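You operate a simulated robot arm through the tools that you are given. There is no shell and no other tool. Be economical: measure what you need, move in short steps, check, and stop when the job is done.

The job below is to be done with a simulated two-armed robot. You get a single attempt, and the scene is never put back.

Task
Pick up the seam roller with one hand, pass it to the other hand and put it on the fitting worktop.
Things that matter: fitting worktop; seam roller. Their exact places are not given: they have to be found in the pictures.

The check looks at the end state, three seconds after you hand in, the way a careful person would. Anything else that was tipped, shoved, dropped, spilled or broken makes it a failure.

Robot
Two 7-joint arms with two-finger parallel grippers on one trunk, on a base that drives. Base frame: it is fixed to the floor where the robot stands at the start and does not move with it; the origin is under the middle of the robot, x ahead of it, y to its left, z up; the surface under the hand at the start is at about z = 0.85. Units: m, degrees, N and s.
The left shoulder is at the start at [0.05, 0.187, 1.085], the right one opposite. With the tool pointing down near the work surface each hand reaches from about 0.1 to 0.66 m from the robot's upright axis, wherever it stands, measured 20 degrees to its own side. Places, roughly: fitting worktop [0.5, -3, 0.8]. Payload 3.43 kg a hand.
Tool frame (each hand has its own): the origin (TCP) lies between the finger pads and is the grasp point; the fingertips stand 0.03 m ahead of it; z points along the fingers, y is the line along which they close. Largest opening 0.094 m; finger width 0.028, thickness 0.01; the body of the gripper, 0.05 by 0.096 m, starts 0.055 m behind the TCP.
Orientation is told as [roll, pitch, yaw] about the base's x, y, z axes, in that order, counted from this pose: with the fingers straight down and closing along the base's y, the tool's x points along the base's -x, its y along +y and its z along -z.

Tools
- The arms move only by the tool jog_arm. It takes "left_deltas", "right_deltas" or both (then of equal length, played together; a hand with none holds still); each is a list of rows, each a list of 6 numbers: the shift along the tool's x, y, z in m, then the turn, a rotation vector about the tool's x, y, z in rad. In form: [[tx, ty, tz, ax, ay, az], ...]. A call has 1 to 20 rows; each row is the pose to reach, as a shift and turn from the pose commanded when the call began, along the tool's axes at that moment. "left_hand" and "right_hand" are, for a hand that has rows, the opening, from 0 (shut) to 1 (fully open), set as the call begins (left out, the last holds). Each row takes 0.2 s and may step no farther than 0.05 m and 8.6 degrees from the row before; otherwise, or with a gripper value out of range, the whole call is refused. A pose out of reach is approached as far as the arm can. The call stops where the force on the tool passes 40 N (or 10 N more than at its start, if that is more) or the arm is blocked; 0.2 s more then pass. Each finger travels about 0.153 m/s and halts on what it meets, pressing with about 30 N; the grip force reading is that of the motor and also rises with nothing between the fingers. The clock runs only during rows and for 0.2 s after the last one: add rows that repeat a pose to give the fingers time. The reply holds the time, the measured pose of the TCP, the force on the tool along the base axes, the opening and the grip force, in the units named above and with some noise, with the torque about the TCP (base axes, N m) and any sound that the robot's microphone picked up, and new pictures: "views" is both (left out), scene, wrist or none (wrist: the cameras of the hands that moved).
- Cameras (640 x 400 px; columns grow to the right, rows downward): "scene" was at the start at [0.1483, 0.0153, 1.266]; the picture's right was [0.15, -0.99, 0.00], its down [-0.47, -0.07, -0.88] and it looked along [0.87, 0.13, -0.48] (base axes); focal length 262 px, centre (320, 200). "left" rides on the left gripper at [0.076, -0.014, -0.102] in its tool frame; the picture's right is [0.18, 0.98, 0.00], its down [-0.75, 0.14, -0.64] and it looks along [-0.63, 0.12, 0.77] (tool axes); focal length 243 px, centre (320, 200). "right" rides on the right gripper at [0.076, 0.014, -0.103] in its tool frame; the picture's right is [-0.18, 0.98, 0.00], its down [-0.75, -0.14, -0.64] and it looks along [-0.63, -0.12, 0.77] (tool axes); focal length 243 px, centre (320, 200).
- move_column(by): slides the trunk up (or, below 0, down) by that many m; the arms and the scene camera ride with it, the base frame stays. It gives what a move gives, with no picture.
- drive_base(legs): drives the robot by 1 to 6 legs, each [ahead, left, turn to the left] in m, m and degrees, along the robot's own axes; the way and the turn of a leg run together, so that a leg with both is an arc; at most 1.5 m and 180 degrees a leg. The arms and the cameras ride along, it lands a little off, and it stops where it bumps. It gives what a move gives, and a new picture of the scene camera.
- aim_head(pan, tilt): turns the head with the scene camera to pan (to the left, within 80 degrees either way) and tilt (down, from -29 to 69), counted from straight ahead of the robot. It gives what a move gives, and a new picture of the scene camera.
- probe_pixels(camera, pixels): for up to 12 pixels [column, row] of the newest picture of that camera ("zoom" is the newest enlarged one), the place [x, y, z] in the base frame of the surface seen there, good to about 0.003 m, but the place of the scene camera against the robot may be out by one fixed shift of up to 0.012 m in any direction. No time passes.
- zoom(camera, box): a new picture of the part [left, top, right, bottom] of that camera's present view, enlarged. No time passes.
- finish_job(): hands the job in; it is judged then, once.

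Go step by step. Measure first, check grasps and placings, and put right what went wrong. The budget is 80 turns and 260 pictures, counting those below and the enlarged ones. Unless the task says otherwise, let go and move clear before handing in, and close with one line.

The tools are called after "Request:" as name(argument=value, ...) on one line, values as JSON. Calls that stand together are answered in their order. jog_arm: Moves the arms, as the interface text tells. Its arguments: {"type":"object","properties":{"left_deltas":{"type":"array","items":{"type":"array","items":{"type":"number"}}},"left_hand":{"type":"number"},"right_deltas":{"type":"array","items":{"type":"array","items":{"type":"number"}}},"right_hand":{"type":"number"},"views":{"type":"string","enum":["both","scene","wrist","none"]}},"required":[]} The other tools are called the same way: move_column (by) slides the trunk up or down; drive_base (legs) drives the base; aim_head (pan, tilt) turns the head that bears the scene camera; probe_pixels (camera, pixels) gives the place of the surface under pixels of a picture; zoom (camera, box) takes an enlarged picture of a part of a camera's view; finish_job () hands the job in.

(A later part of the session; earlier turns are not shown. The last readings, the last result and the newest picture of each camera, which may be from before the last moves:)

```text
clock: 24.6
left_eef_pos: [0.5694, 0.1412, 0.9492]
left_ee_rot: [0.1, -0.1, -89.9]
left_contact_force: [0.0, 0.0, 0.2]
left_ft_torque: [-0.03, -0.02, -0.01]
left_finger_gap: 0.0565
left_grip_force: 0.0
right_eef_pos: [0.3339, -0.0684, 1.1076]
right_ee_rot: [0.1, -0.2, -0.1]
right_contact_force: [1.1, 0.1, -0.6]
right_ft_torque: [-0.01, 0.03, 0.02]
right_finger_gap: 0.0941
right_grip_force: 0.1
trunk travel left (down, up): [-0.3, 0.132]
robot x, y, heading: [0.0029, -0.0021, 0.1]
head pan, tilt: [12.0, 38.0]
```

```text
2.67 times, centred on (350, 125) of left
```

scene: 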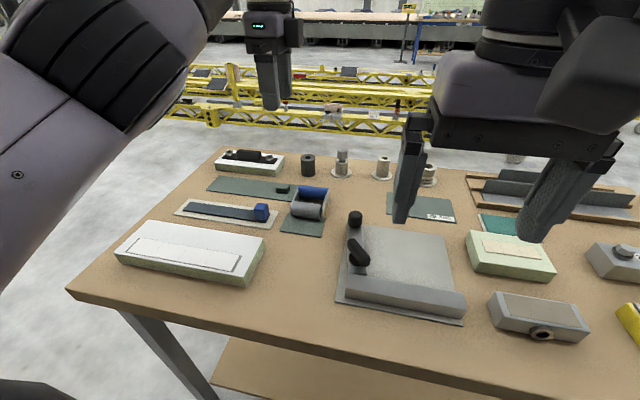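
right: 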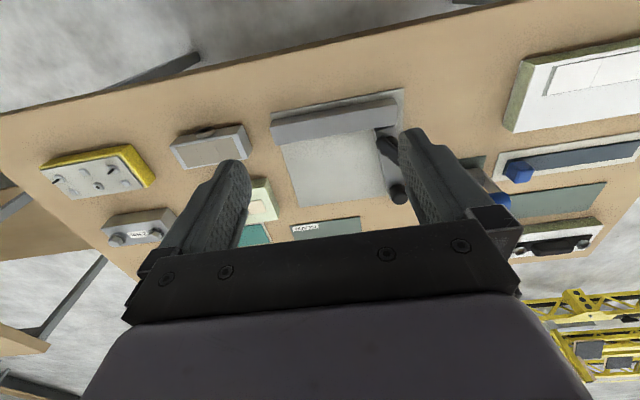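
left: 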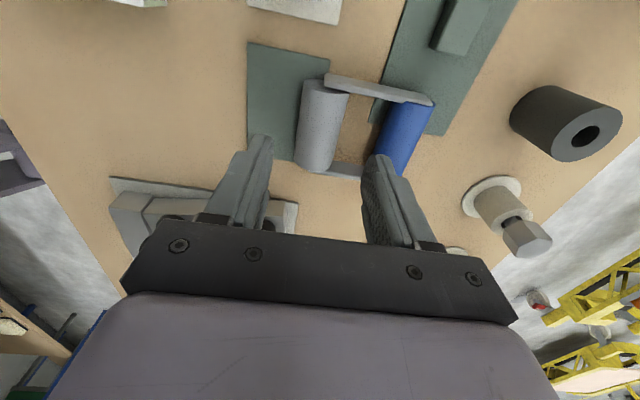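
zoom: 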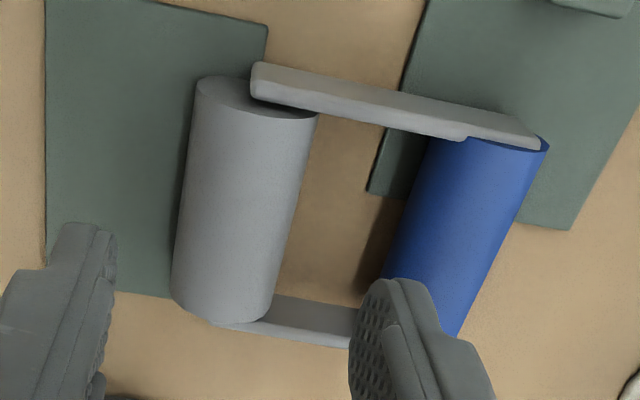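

The barrel centre is at x≈0.571, top z 0.883. I'll descend to z=0.887; the window finger will sit at x 0.599–0.609, clear on both sides.

Request:
jog_arm(left_deltas=[[-0.001, 0.002, 0.02, 0, 0, 0], [-0.001, 0.002, 0.04, 0, 0, 0], [-0.001, 0.002, 0.052, 0, 0, 0], [-0.001, 0.002, 0.062, 0, 0, 0]], views="wrist")

```text
clock: 25.6
left_eef_pos: [0.5717, 0.1385, 0.8871]
left_ee_rot: [0.2, -0.1, -89.9]
left_contact_force: [0.2, 0.2, 0.1]
left_ft_torque: [0.01, 0.02, 0.0]
left_finger_gap: 0.0564
left_grip_force: 0.1
right_eef_pos: [0.3348, -0.0676, 1.1077]
right_ee_rot: [0.1, -0.1, -0.1]
right_contact_force: [-0.4, 0.3, 0.6]
right_ft_torque: [0.02, 0.0, 0.02]
right_finger_gap: 0.094
right_grip_force: 0.0
trunk travel left (down, up): [-0.3, 0.132]
robot x, y, heading: [0.0028, 0.0014, -0.2]
head pan, tilt: [12.0, 38.0]
```

left: 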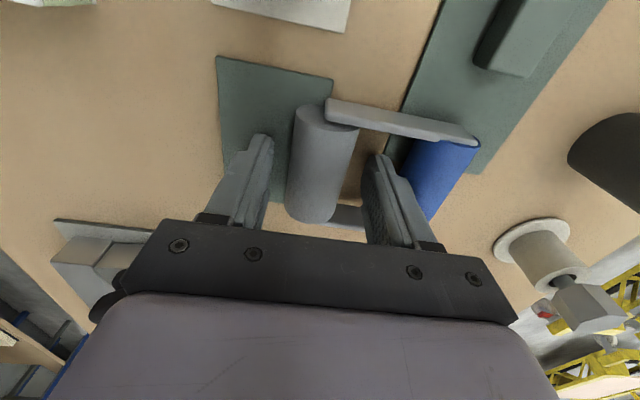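

No contact so far, and the barrel is between the fingers. Closing.

Request:
jog_arm(left_deltas=[[0, 0, 0, 0, 0, 0], [0, 0, 0, 0, 0, 0], [0, 0, 0, 0, 0, 0]], left_hand=0, views="wrist")

```text
clock: 26.4
left_eef_pos: [0.5709, 0.139, 0.8872]
left_ee_rot: [0.2, 0.0, -89.9]
left_contact_force: [1.5, -0.2, 3.1]
left_ft_torque: [0.0, -0.28, -0.02]
left_finger_gap: 0.0335
left_grip_force: 30.3
right_eef_pos: [0.3353, -0.0673, 1.1074]
right_ee_rot: [0.1, -0.1, -0.1]
right_contact_force: [0.4, 0.4, 0.2]
right_ft_torque: [-0.03, -0.02, 0.0]
right_finger_gap: 0.0939
right_grip_force: 0.1
trunk travel left (down, up): [-0.3, 0.132]
robot x, y, heading: [-0.0026, -0.0031, 0.1]
head pan, tilt: [12.0, 38.0]
```

left: 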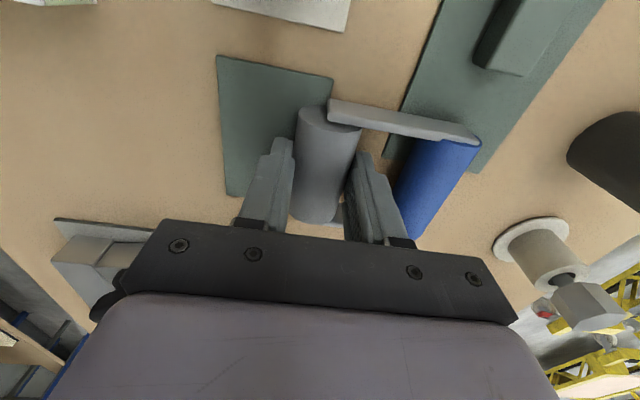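

The fingers hold the barrel with a gap of 33.5 mm. I'll lift gently.

Request:
jog_arm(left_deltas=[[0, 0, -0.01, 0, 0, 0], [0, 0, -0.025, 0, 0, 0], [0, 0, -0.05, 0, 0, 0], [0, 0, -0.08, 0, 0, 0], [0, 0, -0.08, 0, 0, 0]], views="both")

```text
clock: 27.6
left_eef_pos: [0.5698, 0.1391, 0.9679]
left_ee_rot: [0.1, 0.0, -90.0]
left_contact_force: [0.1, -0.9, -1.3]
left_ft_torque: [-0.01, 0.07, 0.01]
left_finger_gap: 0.0334
left_grip_force: 30.2
right_eef_pos: [0.3349, -0.069, 1.1074]
right_ee_rot: [0.0, -0.1, -0.1]
right_contact_force: [1.1, 0.0, 0.0]
right_ft_torque: [0.02, 0.0, 0.02]
right_finger_gap: 0.094
right_grip_force: 0.0
trunk travel left (down, up): [-0.3, 0.132]
robot x, y, heading: [0.0026, 0.0011, -0.0]
head pan, tilt: [12.0, 38.0]
```

scene: 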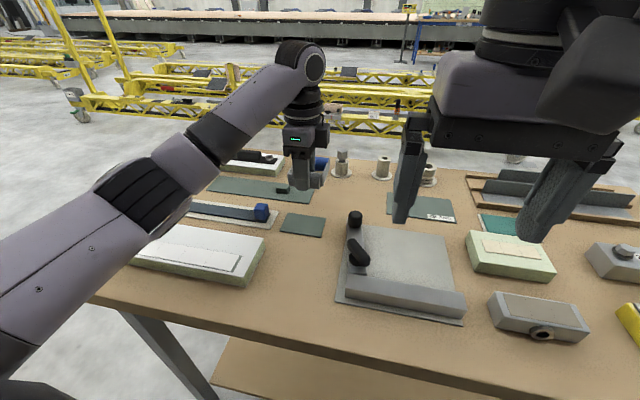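
left: 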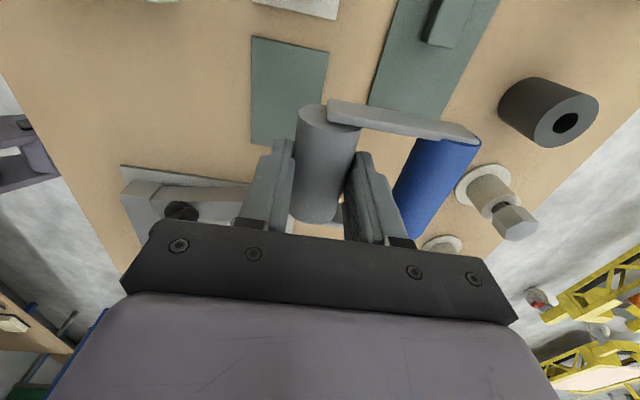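

The roller is held rigidly and is light (about 1.3 N). For the handover I'll bring it up and back while rolling the left tool to point right (−y), so the right hand can meet it from the opposite side.

Request:
jog_arm(left_deltas=[[0, -0.01, -0.03, 0, 0, 0], [0.002, -0.02, -0.06, 0, -0.13, 0], [0.004, -0.035, -0.08, 0, -0.26, 0], [0.006, -0.05, -0.1, 0, -0.39, 0], [0.008, -0.065, -0.115, 0, -0.52, 0], [0.01, -0.08, -0.125, 0, -0.65, 0], [0.012, -0.09, -0.135, 0, -0.78, 0], [0.014, -0.1, -0.14, 0, -0.91, 0], [0.016, -0.11, -0.145, 0, -1.04, 0], [0.018, -0.12, -0.15, 0, -1.17, 0], [0.02, -0.125, -0.152, 0, -1.3, 0], [0.02, -0.13, -0.152, 0, -1.43, 0], [0.02, -0.13, -0.152, 0, -1.571, 0], [0.02, -0.13, -0.152, 0, -1.571, 0]], views="both")

```text
clock: 30.6
left_eef_pos: [0.4399, 0.1591, 1.1191]
left_ee_rot: [149.6, -89.8, 120.4]
left_contact_force: [0.2, -0.5, -1.5]
left_ft_torque: [0.0, 0.04, 0.0]
left_finger_gap: 0.0335
left_grip_force: 30.3
right_eef_pos: [0.3338, -0.0683, 1.1082]
right_ee_rot: [0.1, -0.2, -0.1]
right_contact_force: [-0.5, 0.8, 0.7]
right_ft_torque: [0.04, -0.01, -0.04]
right_finger_gap: 0.0941
right_grip_force: 0.1
trunk travel left (down, up): [-0.3, 0.132]
robot x, y, heading: [-0.0013, -0.0012, -0.2]
head pan, tilt: [12.0, 38.0]
```

scene: 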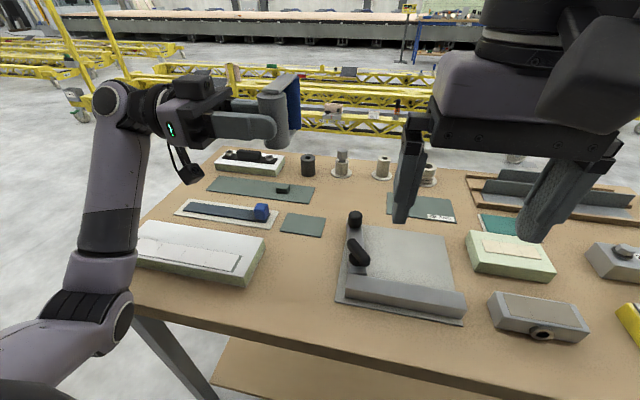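
left: 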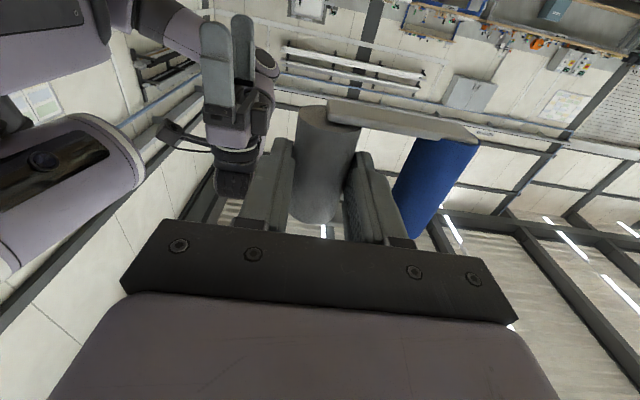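

The roller now stands vertically in the left hand at (0.44, 0.159, 1.119), with its handle about 0.066 further ahead. I'll yaw the right hand +90° while moving it out to (0.45, −0.15).

Request:
jog_arm(right_deltas=[[-0.01, -0.008, -0.001, 0, 0, -0.143], [-0.02, -0.016, -0.002, 0, 0, -0.286], [-0.03, -0.024, -0.003, 0, 0, -0.429], [-0.04, -0.032, -0.004, 0, 0, -0.572], [-0.05, -0.04, -0.005, 0, 0, -0.715], [-0.06, -0.048, -0.006, 0, 0, -0.858], [-0.07, -0.056, -0.008, 0, 0, -1.0], [-0.08, -0.064, -0.009, 0, 0, -1.143], [-0.095, -0.072, -0.01, 0, 0, -1.286], [-0.105, -0.08, -0.011, 0, 0, -1.429], [-0.116, -0.083, -0.012, 0, 0, -1.571], [-0.116, -0.083, -0.012, 0, 0, -1.571]], right_hand=0.5, views="none")

Request:
jog_arm(right_deltas=[[0, 0, 0, 0, -0.143, 0], [0, 0, 0, 0, -0.286, 0], [0, 0, 0, 0, -0.429, 0], [0, 0, 0, 0, -0.572, 0], [0, 0, 0, 0, -0.715, 0], [0, 0, 0, 0, -0.858, 0], [0, 0, 0, 0, -1.0, 0], [0, 0, 0, 0, -1.143, 0], [0, 0, 0, 0, -1.286, 0], [0, 0, 0, 0, -1.429, 0], [0, 0, 0, 0, -1.571, 0], [0, 0, 0, 0, -1.571, 0]], views="both")

```text
clock: 33.2
left_eef_pos: [0.4404, 0.1588, 1.118]
left_ee_rot: [136.2, -89.9, 133.9]
left_contact_force: [0.1, -1.0, -2.3]
left_ft_torque: [0.0, 0.06, -0.02]
left_finger_gap: 0.0333
left_grip_force: 29.9
right_eef_pos: [0.3088, -0.0927, 1.0864]
right_ee_rot: [-0.1, -0.2, 89.9]
right_contact_force: [0.2, -0.5, 0.9]
right_ft_torque: [-0.02, 0.01, 0.03]
right_finger_gap: 0.0468
right_grip_force: 0.1
right hand out of reach, approached as far as the arm can: row 8, 9, 10, 11, 12
trunk travel left (down, up): [-0.3, 0.132]
robot x, y, heading: [0.0005, 0.0005, 0.2]
head pan, tilt: [12.0, 38.0]
```

```text
clock: 35.8
left_eef_pos: [0.4407, 0.1592, 1.1197]
left_ee_rot: [135.2, -90.0, 135.0]
left_contact_force: [-1.1, -0.4, -1.1]
left_ft_torque: [0.02, 0.08, 0.02]
left_finger_gap: 0.0335
left_grip_force: 29.9
right_eef_pos: [0.2524, -0.1238, 1.1495]
right_ee_rot: [176.2, -89.8, -86.5]
right_contact_force: [0.0, -0.3, -0.3]
right_ft_torque: [0.02, -0.02, 0.01]
right_finger_gap: 0.047
right_grip_force: 0.0
right hand out of reach, approached as far as the arm can: row 4, 5, 6, 7, 8, 9, 10, 11, 12
trunk travel left (down, up): [-0.3, 0.132]
robot x, y, heading: [-0.0003, 0.0009, -0.3]
head pan, tilt: [12.0, 38.0]
```

scene: 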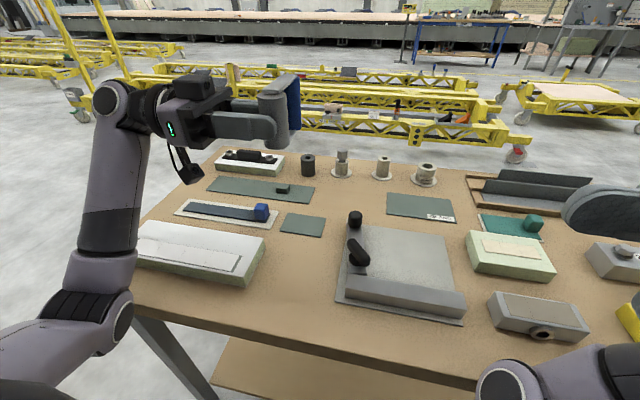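
right: 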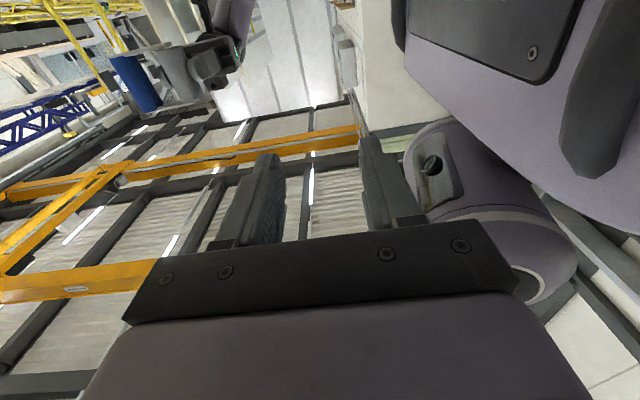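

The right tool now points at +y but sits back at (0.252, −0.124, 1.15). I'll move it forward to about (0.42, −0.13, 1.12).

Request:
jog_arm(right_deltas=[[0.005, -0.04, 0, 0, 0, 0], [0.01, -0.08, 0, 0, 0, 0], [0.02, -0.12, 0, 0, 0, 0], [0.03, -0.165, 0, 0, 0, 0], [0.03, -0.165, 0, 0, 0, 0]], views="both")

```text
clock: 37.0
left_eef_pos: [0.4399, 0.1589, 1.1193]
left_ee_rot: [135.5, -89.9, 134.6]
left_contact_force: [0.1, -0.4, -1.1]
left_ft_torque: [0.05, 0.04, -0.01]
left_finger_gap: 0.0331
left_grip_force: 30.1
right_eef_pos: [0.2862, -0.1411, 1.189]
right_ee_rot: [170.3, -89.9, -80.4]
right_contact_force: [0.6, 0.4, 0.1]
right_ft_torque: [0.03, -0.02, 0.02]
right_finger_gap: 0.0469
right_grip_force: 0.1
right hand out of reach, approached as far as the arm can: row 1, 2, 3, 4, 5
trunk travel left (down, up): [-0.3, 0.132]
robot x, y, heading: [0.0004, 0.0025, -0.4]
head pan, tilt: [12.0, 38.0]
```

scene: 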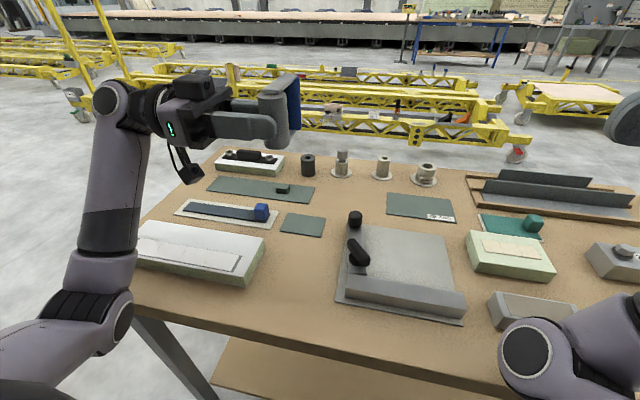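
right: 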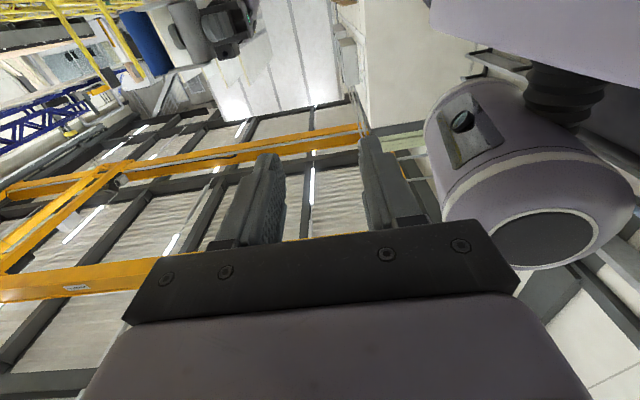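

A wrist limit on the right arm blocks this orientation. I'll undo it back to vertical, to try the opposite yaw (camera on top).

Request:
jog_arm(right_deltas=[[0, 0, 0, 0, 0.143, 0], [0, 0, 0, 0, 0.286, 0], [0, 0, 0, 0, 0.429, 0], [0, 0, 0, 0, 0.572, 0], [0, 0, 0, 0, 0.715, 0], [0, 0, 0, 0, 0.858, 0], [0, 0, 0, 0, 1.0, 0], [0, 0, 0, 0, 1.143, 0], [0, 0, 0, 0, 1.286, 0], [0, 0, 0, 0, 1.429, 0], [0, 0, 0, 0, 1.571, 0], [0, 0, 0, 0, 1.571, 0]], views="none")

Request:
jog_arm(right_deltas=[[0, 0, 0, 0, 0, 0.143], [0, 0, 0, 0, 0, 0.286], [0, 0, 0, 0, 0, 0.429], [0, 0, 0, 0, 0, 0.572], [0, 0, 0, 0, 0, 0.715], [0, 0, 0, 0, 0, 0.858], [0, 0, 0, 0, 0, 1.0], [0, 0, 0, 0, 0, 1.143], [0, 0, 0, 0, 0, 1.286], [0, 0, 0, 0, 0, 1.429], [0, 0, 0, 0, 0, 1.571], [0, 0, 0, 0, 0, 1.571]], views="scene")

```text
clock: 39.6
left_eef_pos: [0.4401, 0.1591, 1.1186]
left_ee_rot: [133.8, -89.8, 136.3]
left_contact_force: [-0.5, 0.0, -1.1]
left_ft_torque: [0.02, 0.07, -0.02]
left_finger_gap: 0.0335
left_grip_force: 29.9
right_eef_pos: [0.2612, -0.1255, 1.171]
right_ee_rot: [0.0, -0.1, 89.8]
right_contact_force: [-0.3, -0.8, 0.1]
right_ft_torque: [-0.01, -0.01, -0.02]
right_finger_gap: 0.0472
right_grip_force: 0.1
right hand out of reach, approached as far as the arm can: row 9, 10, 11, 12
trunk travel left (down, up): [-0.3, 0.132]
robot x, y, heading: [0.0, 0.0009, 0.1]
head pan, tilt: [12.0, 38.0]
```

```text
clock: 42.1
left_eef_pos: [0.4401, 0.1577, 1.1179]
left_ee_rot: [117.0, -89.8, 153.2]
left_contact_force: [0.0, 0.6, -2.0]
left_ft_torque: [0.05, 0.05, 0.02]
left_finger_gap: 0.0334
left_grip_force: 30.3
right_eef_pos: [0.2611, -0.1292, 1.1716]
right_ee_rot: [-0.2, 0.0, 1.8]
right_contact_force: [0.7, -11.4, -2.2]
right_ft_torque: [1.31, -0.13, 1.17]
right_finger_gap: 0.0469
right_grip_force: 0.1
trunk travel left (down, up): [-0.3, 0.132]
robot x, y, heading: [-0.001, -0.001, -0.0]
head pan, tilt: [12.0, 38.0]
stopped in row 12 (right hand): the force on the tool passed its limit at 49 N (the readings are from after the stop); the commanded pose is now the measured one
```

scene: 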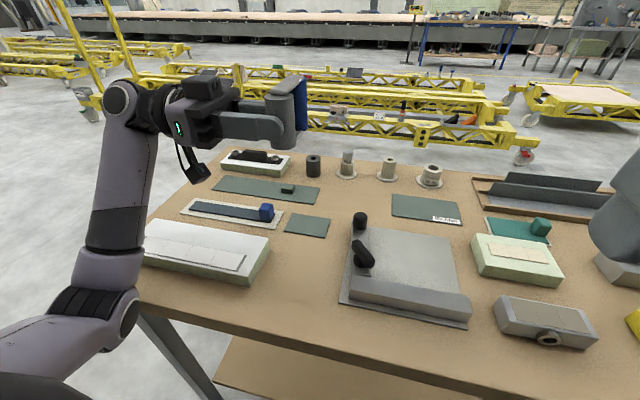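

The right hand is vertical again, but it pressed against the robot's own body at the end of the turn. I'll move it forward and clear.

Request:
jog_arm(right_deltas=[[-0.03, -0.005, 0, 0, 0, 0], [-0.07, -0.01, 0, 0, 0, 0], [-0.11, -0.02, 0.02, 0, 0, 0], [-0.15, -0.03, 0.04, 0, 0, 0], [-0.15, -0.03, 0.04, 0, 0, 0]], views="both")

```text
clock: 43.3
left_eef_pos: [0.44, 0.1583, 1.12]
left_ee_rot: [131.3, -89.8, 139.0]
left_contact_force: [0.3, -0.2, -1.5]
left_ft_torque: [0.02, 0.02, 0.01]
left_finger_gap: 0.0334
left_grip_force: 30.5
right_eef_pos: [0.4113, -0.1542, 1.1321]
right_ee_rot: [-0.2, -0.1, 1.5]
right_contact_force: [0.4, 0.4, 0.4]
right_ft_torque: [0.0, -0.01, -0.01]
right_finger_gap: 0.0469
right_grip_force: 0.0
trunk travel left (down, up): [-0.3, 0.132]
robot x, y, heading: [-0.0014, 0.0028, 0.0]
head pan, tilt: [12.0, 38.0]
```

scene: 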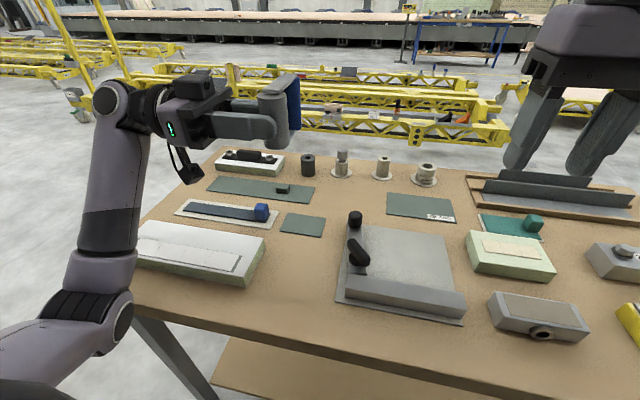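
right: 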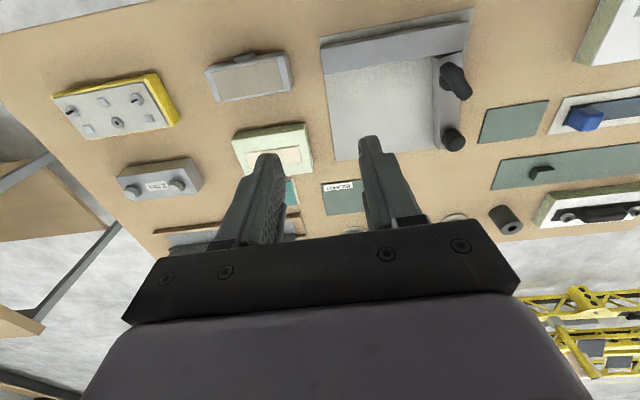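

It's free and well placed at (0.411, −0.154, 1.132). I'll roll it first to point at +y with yaw 0, closing vertically.

Request:
jog_arm(right_deltas=[[0, 0, 0, -0.143, 0, 0], [0, 0, 0, -0.286, 0, 0], [0, 0, 0, -0.429, 0, 0], [0, 0, 0, -0.572, 0, 0], [0, 0, 0, -0.715, 0, 0], [0, 0, 0, -0.858, 0, 0], [0, 0, 0, -1.0, 0, 0], [0, 0, 0, -1.143, 0, 0], [0, 0, 0, -1.286, 0, 0], [0, 0, 0, -1.429, 0, 0], [0, 0, 0, -1.571, 0, 0], [0, 0, 0, -1.571, 0, 0]], views="both")

```text
clock: 45.9
left_eef_pos: [0.4396, 0.1587, 1.1183]
left_ee_rot: [134.0, -89.9, 136.2]
left_contact_force: [0.3, 0.8, -2.4]
left_ft_torque: [0.03, 0.02, -0.01]
left_finger_gap: 0.0335
left_grip_force: 29.7
right_eef_pos: [0.4114, -0.1548, 1.1318]
right_ee_rot: [90.0, 0.1, 1.4]
right_contact_force: [-0.2, 0.1, 1.0]
right_ft_torque: [0.0, 0.0, 0.01]
right_finger_gap: 0.047
right_grip_force: 0.0
trunk travel left (down, up): [-0.3, 0.132]
robot x, y, heading: [0.0005, -0.0036, -0.0]
head pan, tilt: [12.0, 38.0]
```

scene: 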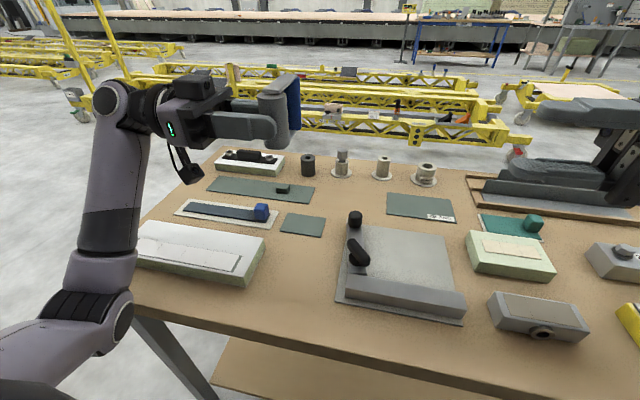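
right: 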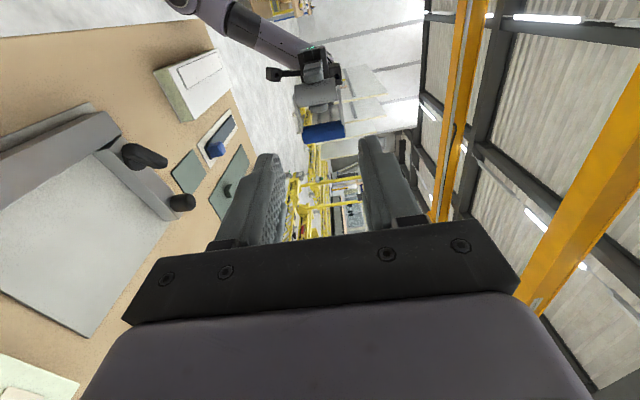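

This orientation works. Now I'll turn about the tool axis by +90° so it closes along x with the camera on top.

Request:
jog_arm(right_deltas=[[0, 0, 0, 0, 0, 0.143], [0, 0, 0, 0, 0, 0.286], [0, 0, 0, 0, 0, 0.429], [0, 0, 0, 0, 0, 0.572], [0, 0, 0, 0, 0, 0.715], [0, 0, 0, 0, 0, 0.858], [0, 0, 0, 0, 0, 1.0], [0, 0, 0, 0, 0, 1.143], [0, 0, 0, 0, 0, 1.286], [0, 0, 0, 0, 0, 1.429], [0, 0, 0, 0, 0, 1.571], [0, 0, 0, 0, 0, 1.571]], views="both")

```text
clock: 48.5
left_eef_pos: [0.4404, 0.1579, 1.1184]
left_ee_rot: [134.6, -89.9, 135.8]
left_contact_force: [1.0, -0.2, -1.8]
left_ft_torque: [-0.01, 0.08, 0.01]
left_finger_gap: 0.0336
left_grip_force: 29.6
right_eef_pos: [0.4126, -0.1552, 1.1311]
right_ee_rot: [-66.5, 89.8, -155.1]
right_contact_force: [-0.3, 0.3, 0.3]
right_ft_torque: [-0.04, 0.05, 0.01]
right_finger_gap: 0.0469
right_grip_force: 0.1
trunk travel left (down, up): [-0.3, 0.132]
robot x, y, heading: [0.0024, -0.0008, 0.0]
head pan, tilt: [12.0, 38.0]
```

scene: 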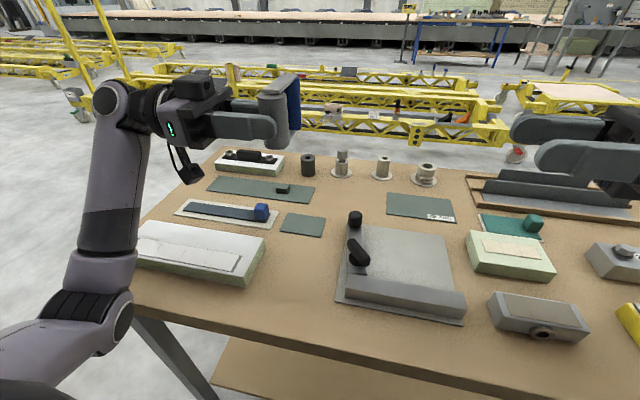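
right: 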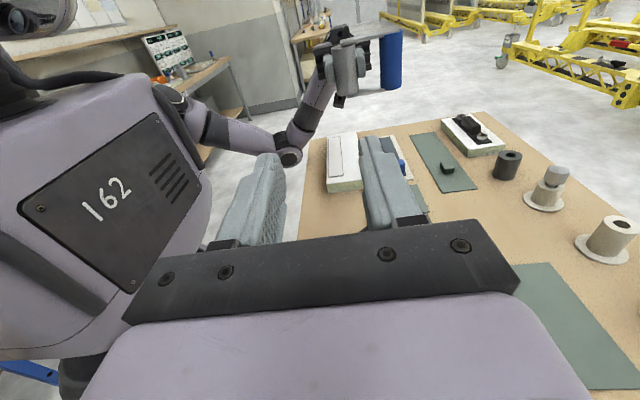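

Reached: the right tool points at +y, closes along x, and sees the handle at (391,60). I'll measure it.

Request:
zoom(camera="right", box=[310, 15, 430, 105])

Request:
probe_pixels(camera="right", pixels=[[391, 40], [391, 60], [391, 80], [384, 60], [398, 60], [345, 55], [345, 85], [338, 70], [354, 70], [366, 42], [366, 86], [367, 65]])

```text
4.44 times, centred on (370, 60) of right
```

zoom: 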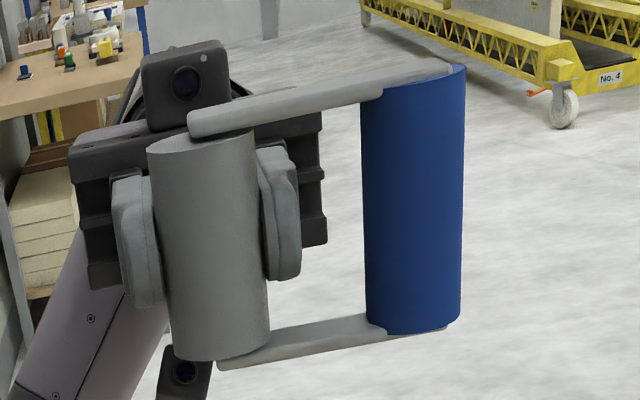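

```text
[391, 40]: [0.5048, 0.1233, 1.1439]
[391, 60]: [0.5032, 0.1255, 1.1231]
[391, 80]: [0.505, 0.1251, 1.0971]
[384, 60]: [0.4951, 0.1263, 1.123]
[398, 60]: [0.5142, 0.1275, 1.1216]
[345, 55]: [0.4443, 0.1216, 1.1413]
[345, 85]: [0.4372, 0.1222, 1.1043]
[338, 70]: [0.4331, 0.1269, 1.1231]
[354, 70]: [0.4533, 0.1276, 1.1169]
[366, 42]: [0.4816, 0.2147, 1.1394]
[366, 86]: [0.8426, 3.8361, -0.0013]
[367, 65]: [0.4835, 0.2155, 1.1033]
```

The handle centre is at about (0.504, 0.138, 1.121). I'll go to a standoff at y≈0.04, narrow the opening to 42% and remove the 1.4° yaw error.

Request:
jog_arm(right_deltas=[[-0.003, 0.025, 0.035, -0.006, 0, 0], [-0.005, 0.05, 0.07, -0.012, 0, 0], [-0.008, 0.075, 0.105, -0.018, 0, 0], [-0.01, 0.096, 0.145, -0.0244, 0, 0], [-0.01, 0.096, 0.19, -0.0244, 0, 0], [-0.01, 0.096, 0.19, -0.0244, 0, 0]], right_hand=0.42, views="both")

```text
clock: 49.9
left_eef_pos: [0.441, 0.159, 1.1192]
left_ee_rot: [133.3, -89.9, 136.8]
left_contact_force: [-1.0, 0.3, -1.6]
left_ft_torque: [0.04, 0.02, -0.01]
left_finger_gap: 0.0334
left_grip_force: 29.9
right_eef_pos: [0.5033, 0.0379, 1.1208]
right_ee_rot: [-21.6, 89.8, -111.6]
right_contact_force: [-0.1, -0.6, -0.3]
right_ft_torque: [0.02, -0.01, 0.02]
right_finger_gap: 0.0396
right_grip_force: 0.1
trunk travel left (down, up): [-0.3, 0.132]
robot x, y, heading: [0.0, -0.0002, -0.3]
head pan, tilt: [12.0, 38.0]
```

scene: 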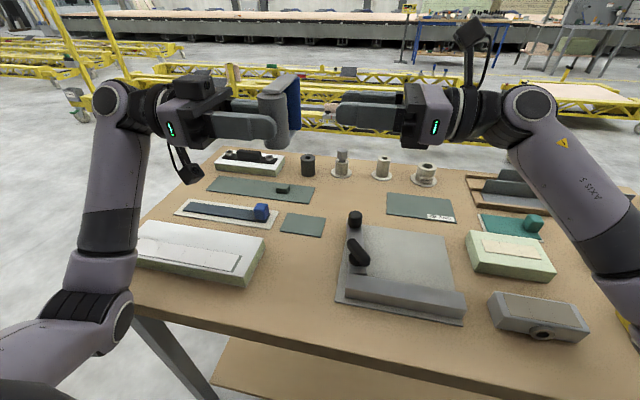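
right: 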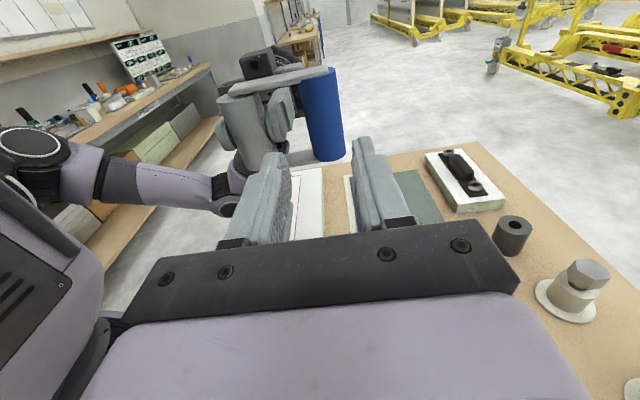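

Both hands face each other with the handle ahead of the right fingers. I'll re-measure the handle from here.

Request:
probe_pixels(camera="right", pixels=[[308, 110], [314, 110], [322, 110], [330, 110], [337, 110], [320, 85], [325, 145], [284, 105], [292, 105], [245, 120]])

```text
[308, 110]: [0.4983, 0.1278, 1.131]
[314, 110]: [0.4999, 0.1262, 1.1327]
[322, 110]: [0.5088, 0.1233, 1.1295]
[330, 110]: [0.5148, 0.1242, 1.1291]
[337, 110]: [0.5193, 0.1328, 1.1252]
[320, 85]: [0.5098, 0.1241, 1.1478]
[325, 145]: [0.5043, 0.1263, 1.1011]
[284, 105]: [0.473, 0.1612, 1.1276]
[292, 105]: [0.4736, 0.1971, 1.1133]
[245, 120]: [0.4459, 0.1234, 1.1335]
```

The handle centre is refined to x≈0.507, y≈0.137. I'll advance to y=0.119 with a 4 mm shift in x.

Request:
jog_arm(right_deltas=[[0, 0.0045, 0.02, 0, 0, 0], [0, 0.0045, 0.04, 0, 0, 0], [0, 0.0045, 0.055, 0, 0, 0], [0, 0.0045, 0.07, 0, 0, 0], [0, 0.0045, 0.081, 0, 0, 0], [0, 0.0045, 0.081, 0, 0, 0]], views="both")

```text
clock: 51.3
left_eef_pos: [0.441, 0.1584, 1.1197]
left_ee_rot: [134.0, -90.0, 136.0]
left_contact_force: [-0.6, 0.6, -1.7]
left_ft_torque: [0.01, 0.04, -0.02]
left_finger_gap: 0.0331
left_grip_force: 29.9
right_eef_pos: [0.5086, 0.1183, 1.1204]
right_ee_rot: [-21.7, 89.9, -111.7]
right_contact_force: [0.3, 0.0, -0.1]
right_ft_torque: [0.01, 0.01, 0.03]
right_finger_gap: 0.0395
right_grip_force: 0.1
trunk travel left (down, up): [-0.3, 0.132]
robot x, y, heading: [-0.0003, 0.0022, 0.2]
head pan, tilt: [12.0, 38.0]
```

scene: 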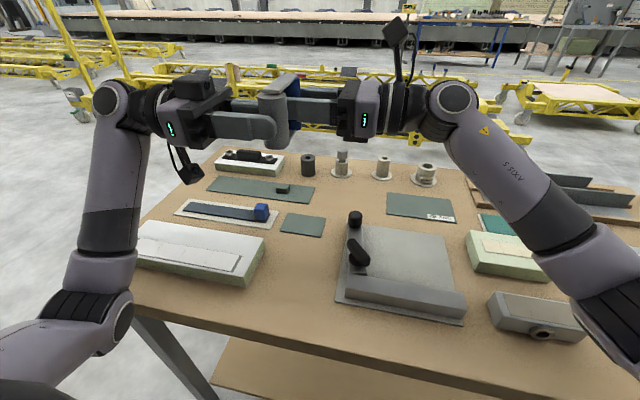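
right: 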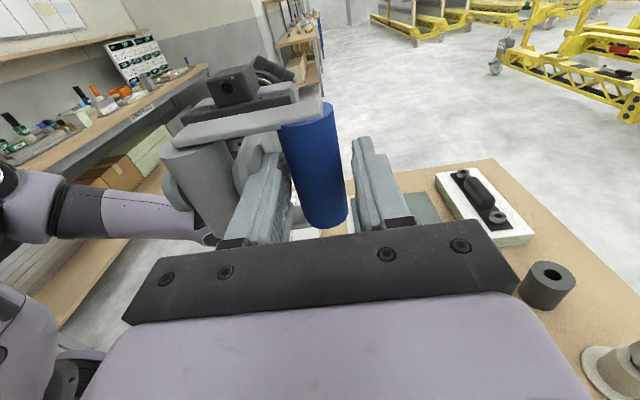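

The handle is between the right fingers and there is no contact. Closing the right hand.

Request:
jog_arm(right_deltas=[[0, 0, 0, 0, 0, 0], [0, 0, 0, 0, 0, 0], [0, 0, 0, 0, 0, 0]], right_hand=0, views="wrist")

```text
clock: 52.1
left_eef_pos: [0.4411, 0.1595, 1.1189]
left_ee_rot: [160.0, -90.0, 110.3]
left_contact_force: [11.4, 1.0, -0.4]
left_ft_torque: [-0.05, 0.02, 0.25]
left_finger_gap: 0.0334
left_grip_force: 29.6
right_eef_pos: [0.5064, 0.1187, 1.12]
right_ee_rot: [-14.1, 89.8, -103.9]
right_contact_force: [-11.1, -0.7, -0.3]
right_ft_torque: [0.0, -0.08, 0.23]
right_finger_gap: 0.0294
right_grip_force: 29.9
trunk travel left (down, up): [-0.3, 0.132]
robot x, y, heading: [-0.0036, 0.0, 0.1]
head pan, tilt: [12.0, 38.0]
```

right: 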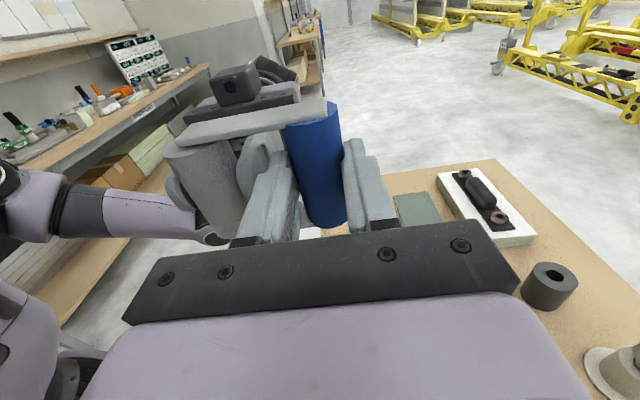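

The right hand holds the handle firmly, gap 29.4 mm. Now I'll open the left to only 50%, so it doesn't hit the right finger, and let it settle.

Request:
jog_arm(left_deltas=[[0, 0, 0, 0, 0, 0], [0, 0, 0, 0, 0, 0], [0, 0, 0, 0, 0, 0]], left_hand=0.5, views="wrist")

```text
clock: 52.9
left_eef_pos: [0.4403, 0.1588, 1.1199]
left_ee_rot: [134.5, -89.9, 135.8]
left_contact_force: [1.1, 0.4, 0.2]
left_ft_torque: [0.02, -0.02, 0.05]
left_finger_gap: 0.0469
left_grip_force: 0.0
right_eef_pos: [0.5076, 0.119, 1.1212]
right_ee_rot: [-31.9, 89.9, -121.7]
right_contact_force: [-0.6, -0.6, 0.2]
right_ft_torque: [-0.02, -0.05, -0.01]
right_finger_gap: 0.0296
right_grip_force: 30.4
trunk travel left (down, up): [-0.3, 0.132]
robot x, y, heading: [-0.0027, -0.0019, 0.0]
head pan, tilt: [12.0, 38.0]
```

left: 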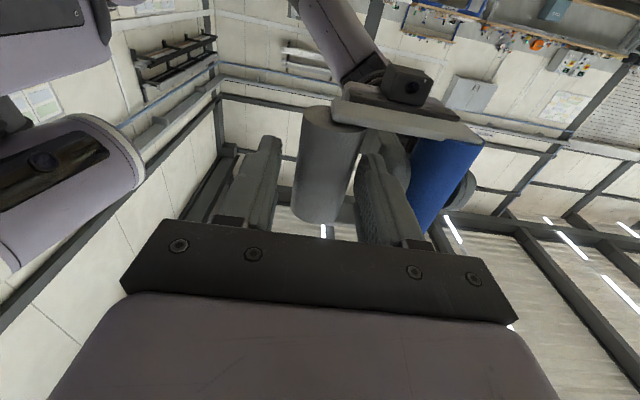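

The left hand is free. I'll withdraw it straight back along +y by 14 cm.

Request:
jog_arm(left_deltas=[[0, 0, -0.02, 0, 0, 0], [0, 0, -0.05, 0, 0, 0], [0, 0, -0.08, 0, 0, 0], [0, 0, -0.11, 0, 0, 0], [0, 0, -0.14, 0, 0, 0]], views="scene")

```text
clock: 54.1
left_eef_pos: [0.4405, 0.2987, 1.1183]
left_ee_rot: [130.1, -89.7, 140.0]
left_contact_force: [0.1, 0.4, 0.5]
left_ft_torque: [0.01, -0.02, 0.03]
left_finger_gap: 0.0473
left_grip_force: 0.1
right_eef_pos: [0.5077, 0.1181, 1.1215]
right_ee_rot: [-27.0, 89.9, -116.9]
right_contact_force: [0.2, -1.6, -1.3]
right_ft_torque: [-0.01, -0.05, 0.02]
right_finger_gap: 0.0296
right_grip_force: 30.2
trunk travel left (down, up): [-0.3, 0.132]
robot x, y, heading: [0.0018, -0.0042, -0.0]
head pan, tilt: [12.0, 38.0]
```

scene: 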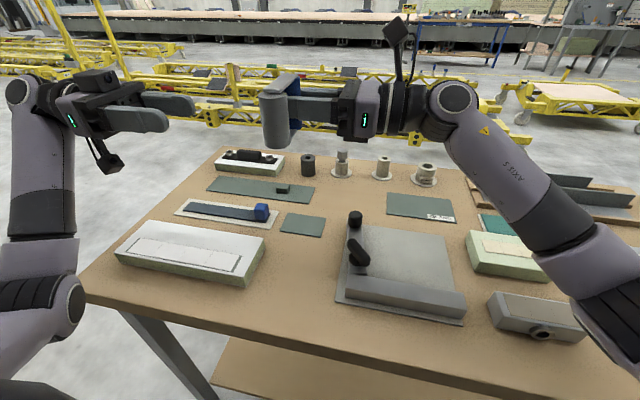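

The handover is done: the right hand alone holds the roller. Next I'll twist the right hand back while moving it to its own side, and return the left to vertical.

Request:
jog_arm(right_deltas=[[0, -0.005, -0.02, 0, 0, 0], [0, -0.01, -0.045, 0, 0, -0.131], [0, -0.02, -0.07, 0, 0, -0.262], [0, -0.03, -0.095, 0, 0, -0.393], [0, -0.04, -0.12, 0, 0, -0.524], [0, -0.05, -0.145, 0, 0, -0.655], [0, -0.06, -0.17, 0, 0, -0.786], [0, -0.07, -0.195, 0, 0, -0.917], [0, -0.08, -0.22, 0, 0, -1.048], [0, -0.09, -0.245, 0, 0, -1.179], [0, -0.095, -0.265, 0, 0, -1.31], [0, -0.098, -0.27, 0, 0, -1.44], [0, -0.098, -0.27, 0, 0, -1.571], [0, -0.098, -0.27, 0, 0, -1.571]], left_deltas=[[0, 0, 0, 0, 0, 0], [0, -0.005, 0.005, 0, 0.131, 0], [0, -0.01, 0.01, 0, 0.262, 0], [0, -0.015, 0.015, 0, 0.393, 0], [0, -0.02, 0.02, 0, 0.524, 0], [0, -0.025, 0.025, 0, 0.655, 0], [0, -0.03, 0.03, 0, 0.786, 0], [0, -0.035, 0.035, 0, 0.917, 0], [0, -0.04, 0.04, 0, 1.048, 0], [0, -0.045, 0.045, 0, 1.179, 0], [0, -0.05, 0.05, 0, 1.31, 0], [0, -0.055, 0.05, 0, 1.44, 0], [0, -0.06, 0.05, 0, 1.571, 0], [0, -0.06, 0.05, 0, 1.571, 0]], views="both")

```text
clock: 57.1
left_eef_pos: [0.3804, 0.2477, 1.1182]
left_ee_rot: [0.0, 0.0, -89.8]
left_contact_force: [-0.7, -0.2, -0.4]
left_ft_torque: [0.0, 0.01, -0.02]
left_finger_gap: 0.047
left_grip_force: 0.1
right_eef_pos: [0.4105, -0.1505, 1.1209]
right_ee_rot: [89.9, 0.1, 0.0]
right_contact_force: [0.5, 0.6, -0.2]
right_ft_torque: [-0.06, -0.01, -0.01]
right_finger_gap: 0.0295
right_grip_force: 30.3
trunk travel left (down, up): [-0.3, 0.132]
robot x, y, heading: [0.0013, 0.0032, -0.2]
head pan, tilt: [12.0, 38.0]
```

scene: 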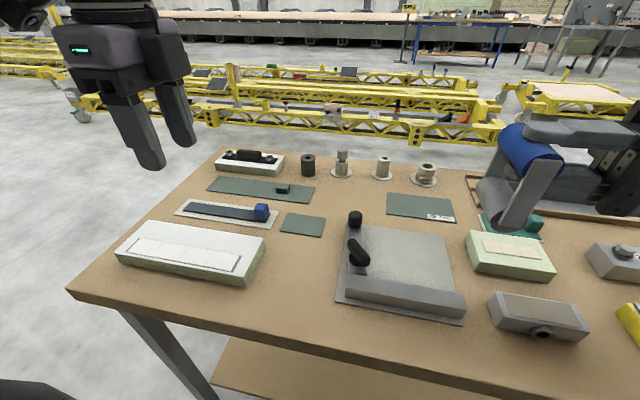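
right: 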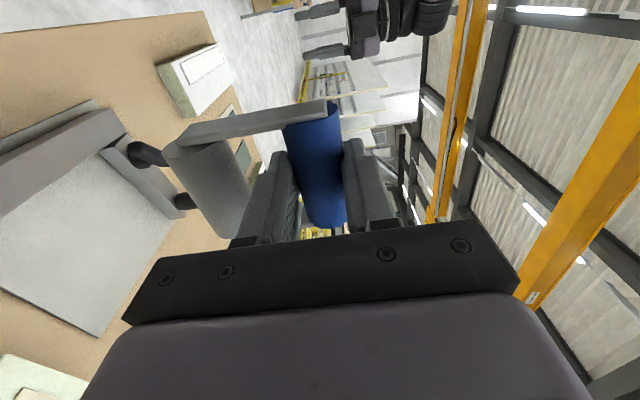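
left: 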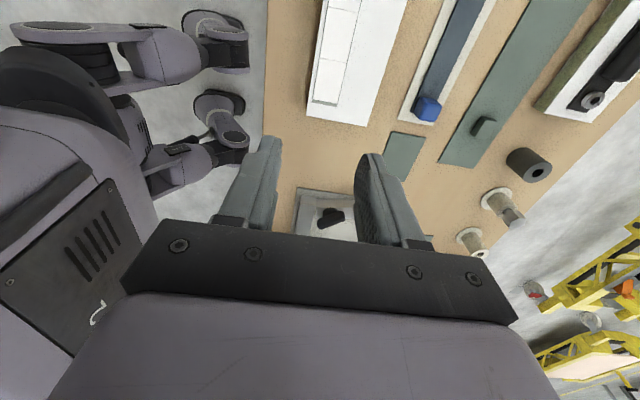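

Now I'll roll the right hand back to vertical and the left back to its starting yaw.

Request:
jog_arm(right_deltas=[[0, 0, 0, 0.131, 0, 0], [0, 0, 0, 0.262, 0, 0], [0, 0, 0, 0.393, 0, 0], [0, 0, 0, 0.524, 0, 0], [0, 0, 0, 0.655, 0, 0], [0, 0, 0, 0.786, 0, 0], [0, 0, 0, 0.917, 0, 0], [0, 0, 0, 1.048, 0, 0], [0, 0, 0, 1.179, 0, 0], [0, 0, 0, 1.31, 0, 0], [0, 0, 0, 1.44, 0, 0], [0, 0, 0, 1.571, 0, 0], [0, 0, 0, 1.571, 0, 0]], left_deltas=[[0, -0.004, 0, 0, 0, -0.131], [0, -0.008, 0, 0, 0, -0.262], [0, -0.012, 0, 0, 0, -0.393], [0, -0.016, 0, 0, 0, -0.524], [0, -0.02, 0, 0, 0, -0.655], [0, -0.024, 0, 0, 0, -0.786], [0, -0.028, 0, 0, 0, -0.917], [0, -0.032, 0, 0, 0, -1.048], [0, -0.036, 0, 0, 0, -1.179], [0, -0.04, 0, 0, 0, -1.31], [0, -0.045, 0, 0, 0, -1.44], [0, -0.05, 0, 0, 0, -1.571], [0, -0.05, 0, 0, 0, -1.571]], views="both")

```text
clock: 59.9
left_eef_pos: [0.3292, 0.2484, 1.1189]
left_ee_rot: [-0.2, 0.0, 0.3]
left_contact_force: [-0.1, -0.2, 0.0]
left_ft_torque: [0.02, 0.01, 0.03]
left_finger_gap: 0.0473
left_grip_force: 0.1
right_eef_pos: [0.4104, -0.1505, 1.1217]
right_ee_rot: [-0.3, 0.1, 0.1]
right_contact_force: [0.7, -0.5, 0.8]
right_ft_torque: [0.06, 0.0, 0.02]
right_finger_gap: 0.0297
right_grip_force: 30.3
trunk travel left (down, up): [-0.3, 0.132]
robot x, y, heading: [-0.0016, -0.0001, -0.0]
head pan, tilt: [12.0, 38.0]
```

scene: 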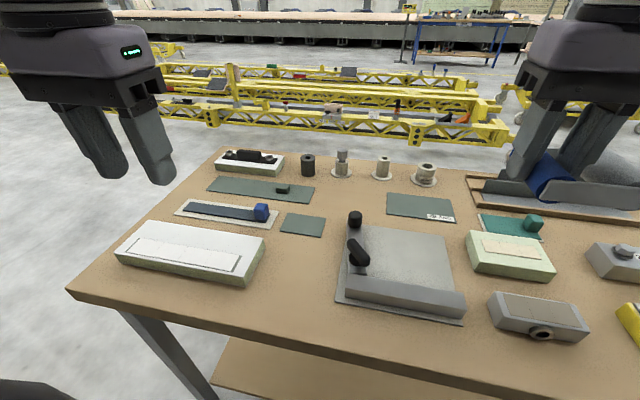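
right: 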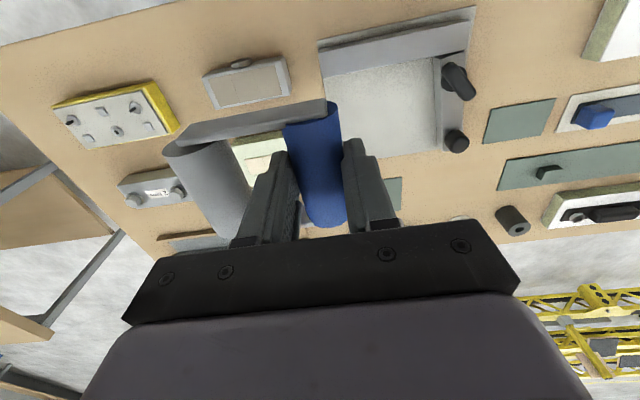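
left: 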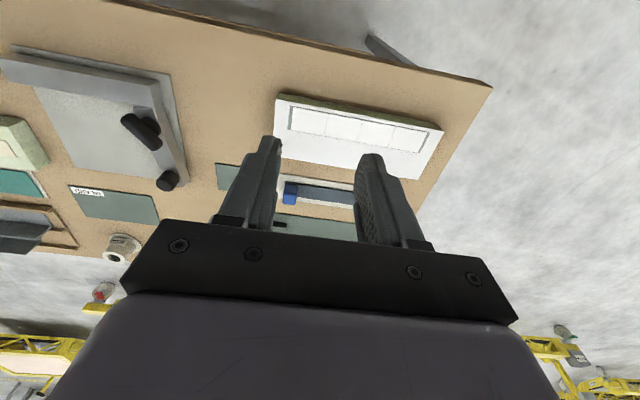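

The roller hangs level in the right hand. I'll back away 0.35 m, then turn right in place to see the way to the worktop.

Request:
aim_head(pan=-80, tilt=25)

```text
clock: 61.5
left_eef_pos: [0.3296, 0.2473, 1.1187]
left_ee_rot: [0.0, -0.1, 0.2]
left_contact_force: [0.2, 0.3, 0.2]
left_ft_torque: [0.0, 0.02, 0.01]
left_finger_gap: 0.047
left_grip_force: 0.2
right_eef_pos: [0.4099, -0.1521, 1.1217]
right_ee_rot: [0.0, 0.1, 0.1]
right_contact_force: [-0.3, -0.9, -0.1]
right_ft_torque: [0.04, 0.0, 0.01]
right_finger_gap: 0.0295
right_grip_force: 29.3
trunk travel left (down, up): [-0.3, 0.132]
robot x, y, heading: [0.0013, -0.0027, -0.1]
head pan, tilt: [-80.0, 25.0]
```

scene: 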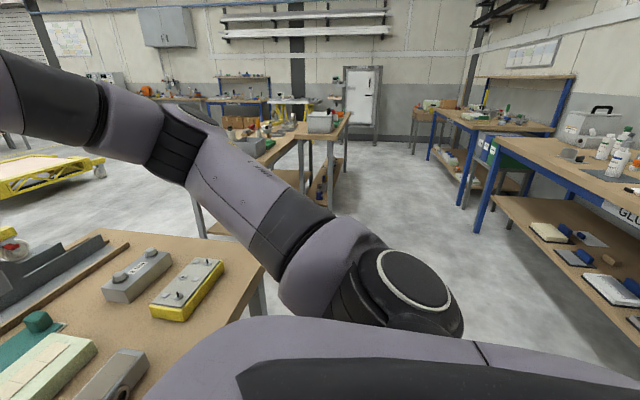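

Request:
probe_pixels(camera="scene", pixels=[[483, 215], [460, 200], [510, 180], [430, 115], [590, 360], [560, 300], [350, 120], [300, 140], [250, 170], [500, 205], [420, 220], [230, 290]])

Request:
zoom(camera="scene", box=[200, 80, 420, 220])

```text
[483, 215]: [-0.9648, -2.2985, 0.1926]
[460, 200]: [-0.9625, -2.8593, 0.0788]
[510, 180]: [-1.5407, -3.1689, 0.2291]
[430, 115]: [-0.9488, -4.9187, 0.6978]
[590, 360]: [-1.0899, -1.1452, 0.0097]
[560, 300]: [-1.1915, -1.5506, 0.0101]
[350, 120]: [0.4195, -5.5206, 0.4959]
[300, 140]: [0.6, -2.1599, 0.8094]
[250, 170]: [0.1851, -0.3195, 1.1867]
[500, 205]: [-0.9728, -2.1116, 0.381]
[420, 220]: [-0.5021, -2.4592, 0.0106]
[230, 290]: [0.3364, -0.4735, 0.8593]
```

```text
2.86 times, centred on (310, 150) of scene
```

zoom: 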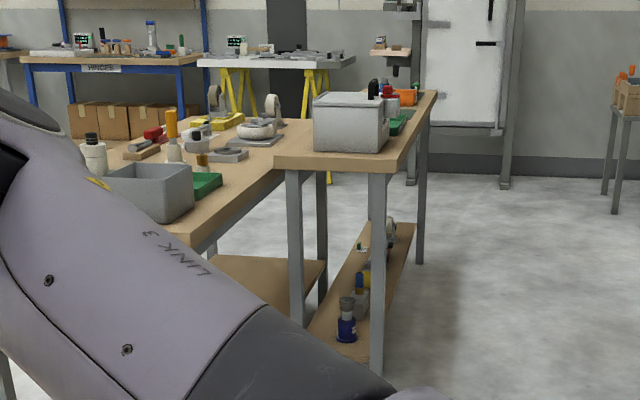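

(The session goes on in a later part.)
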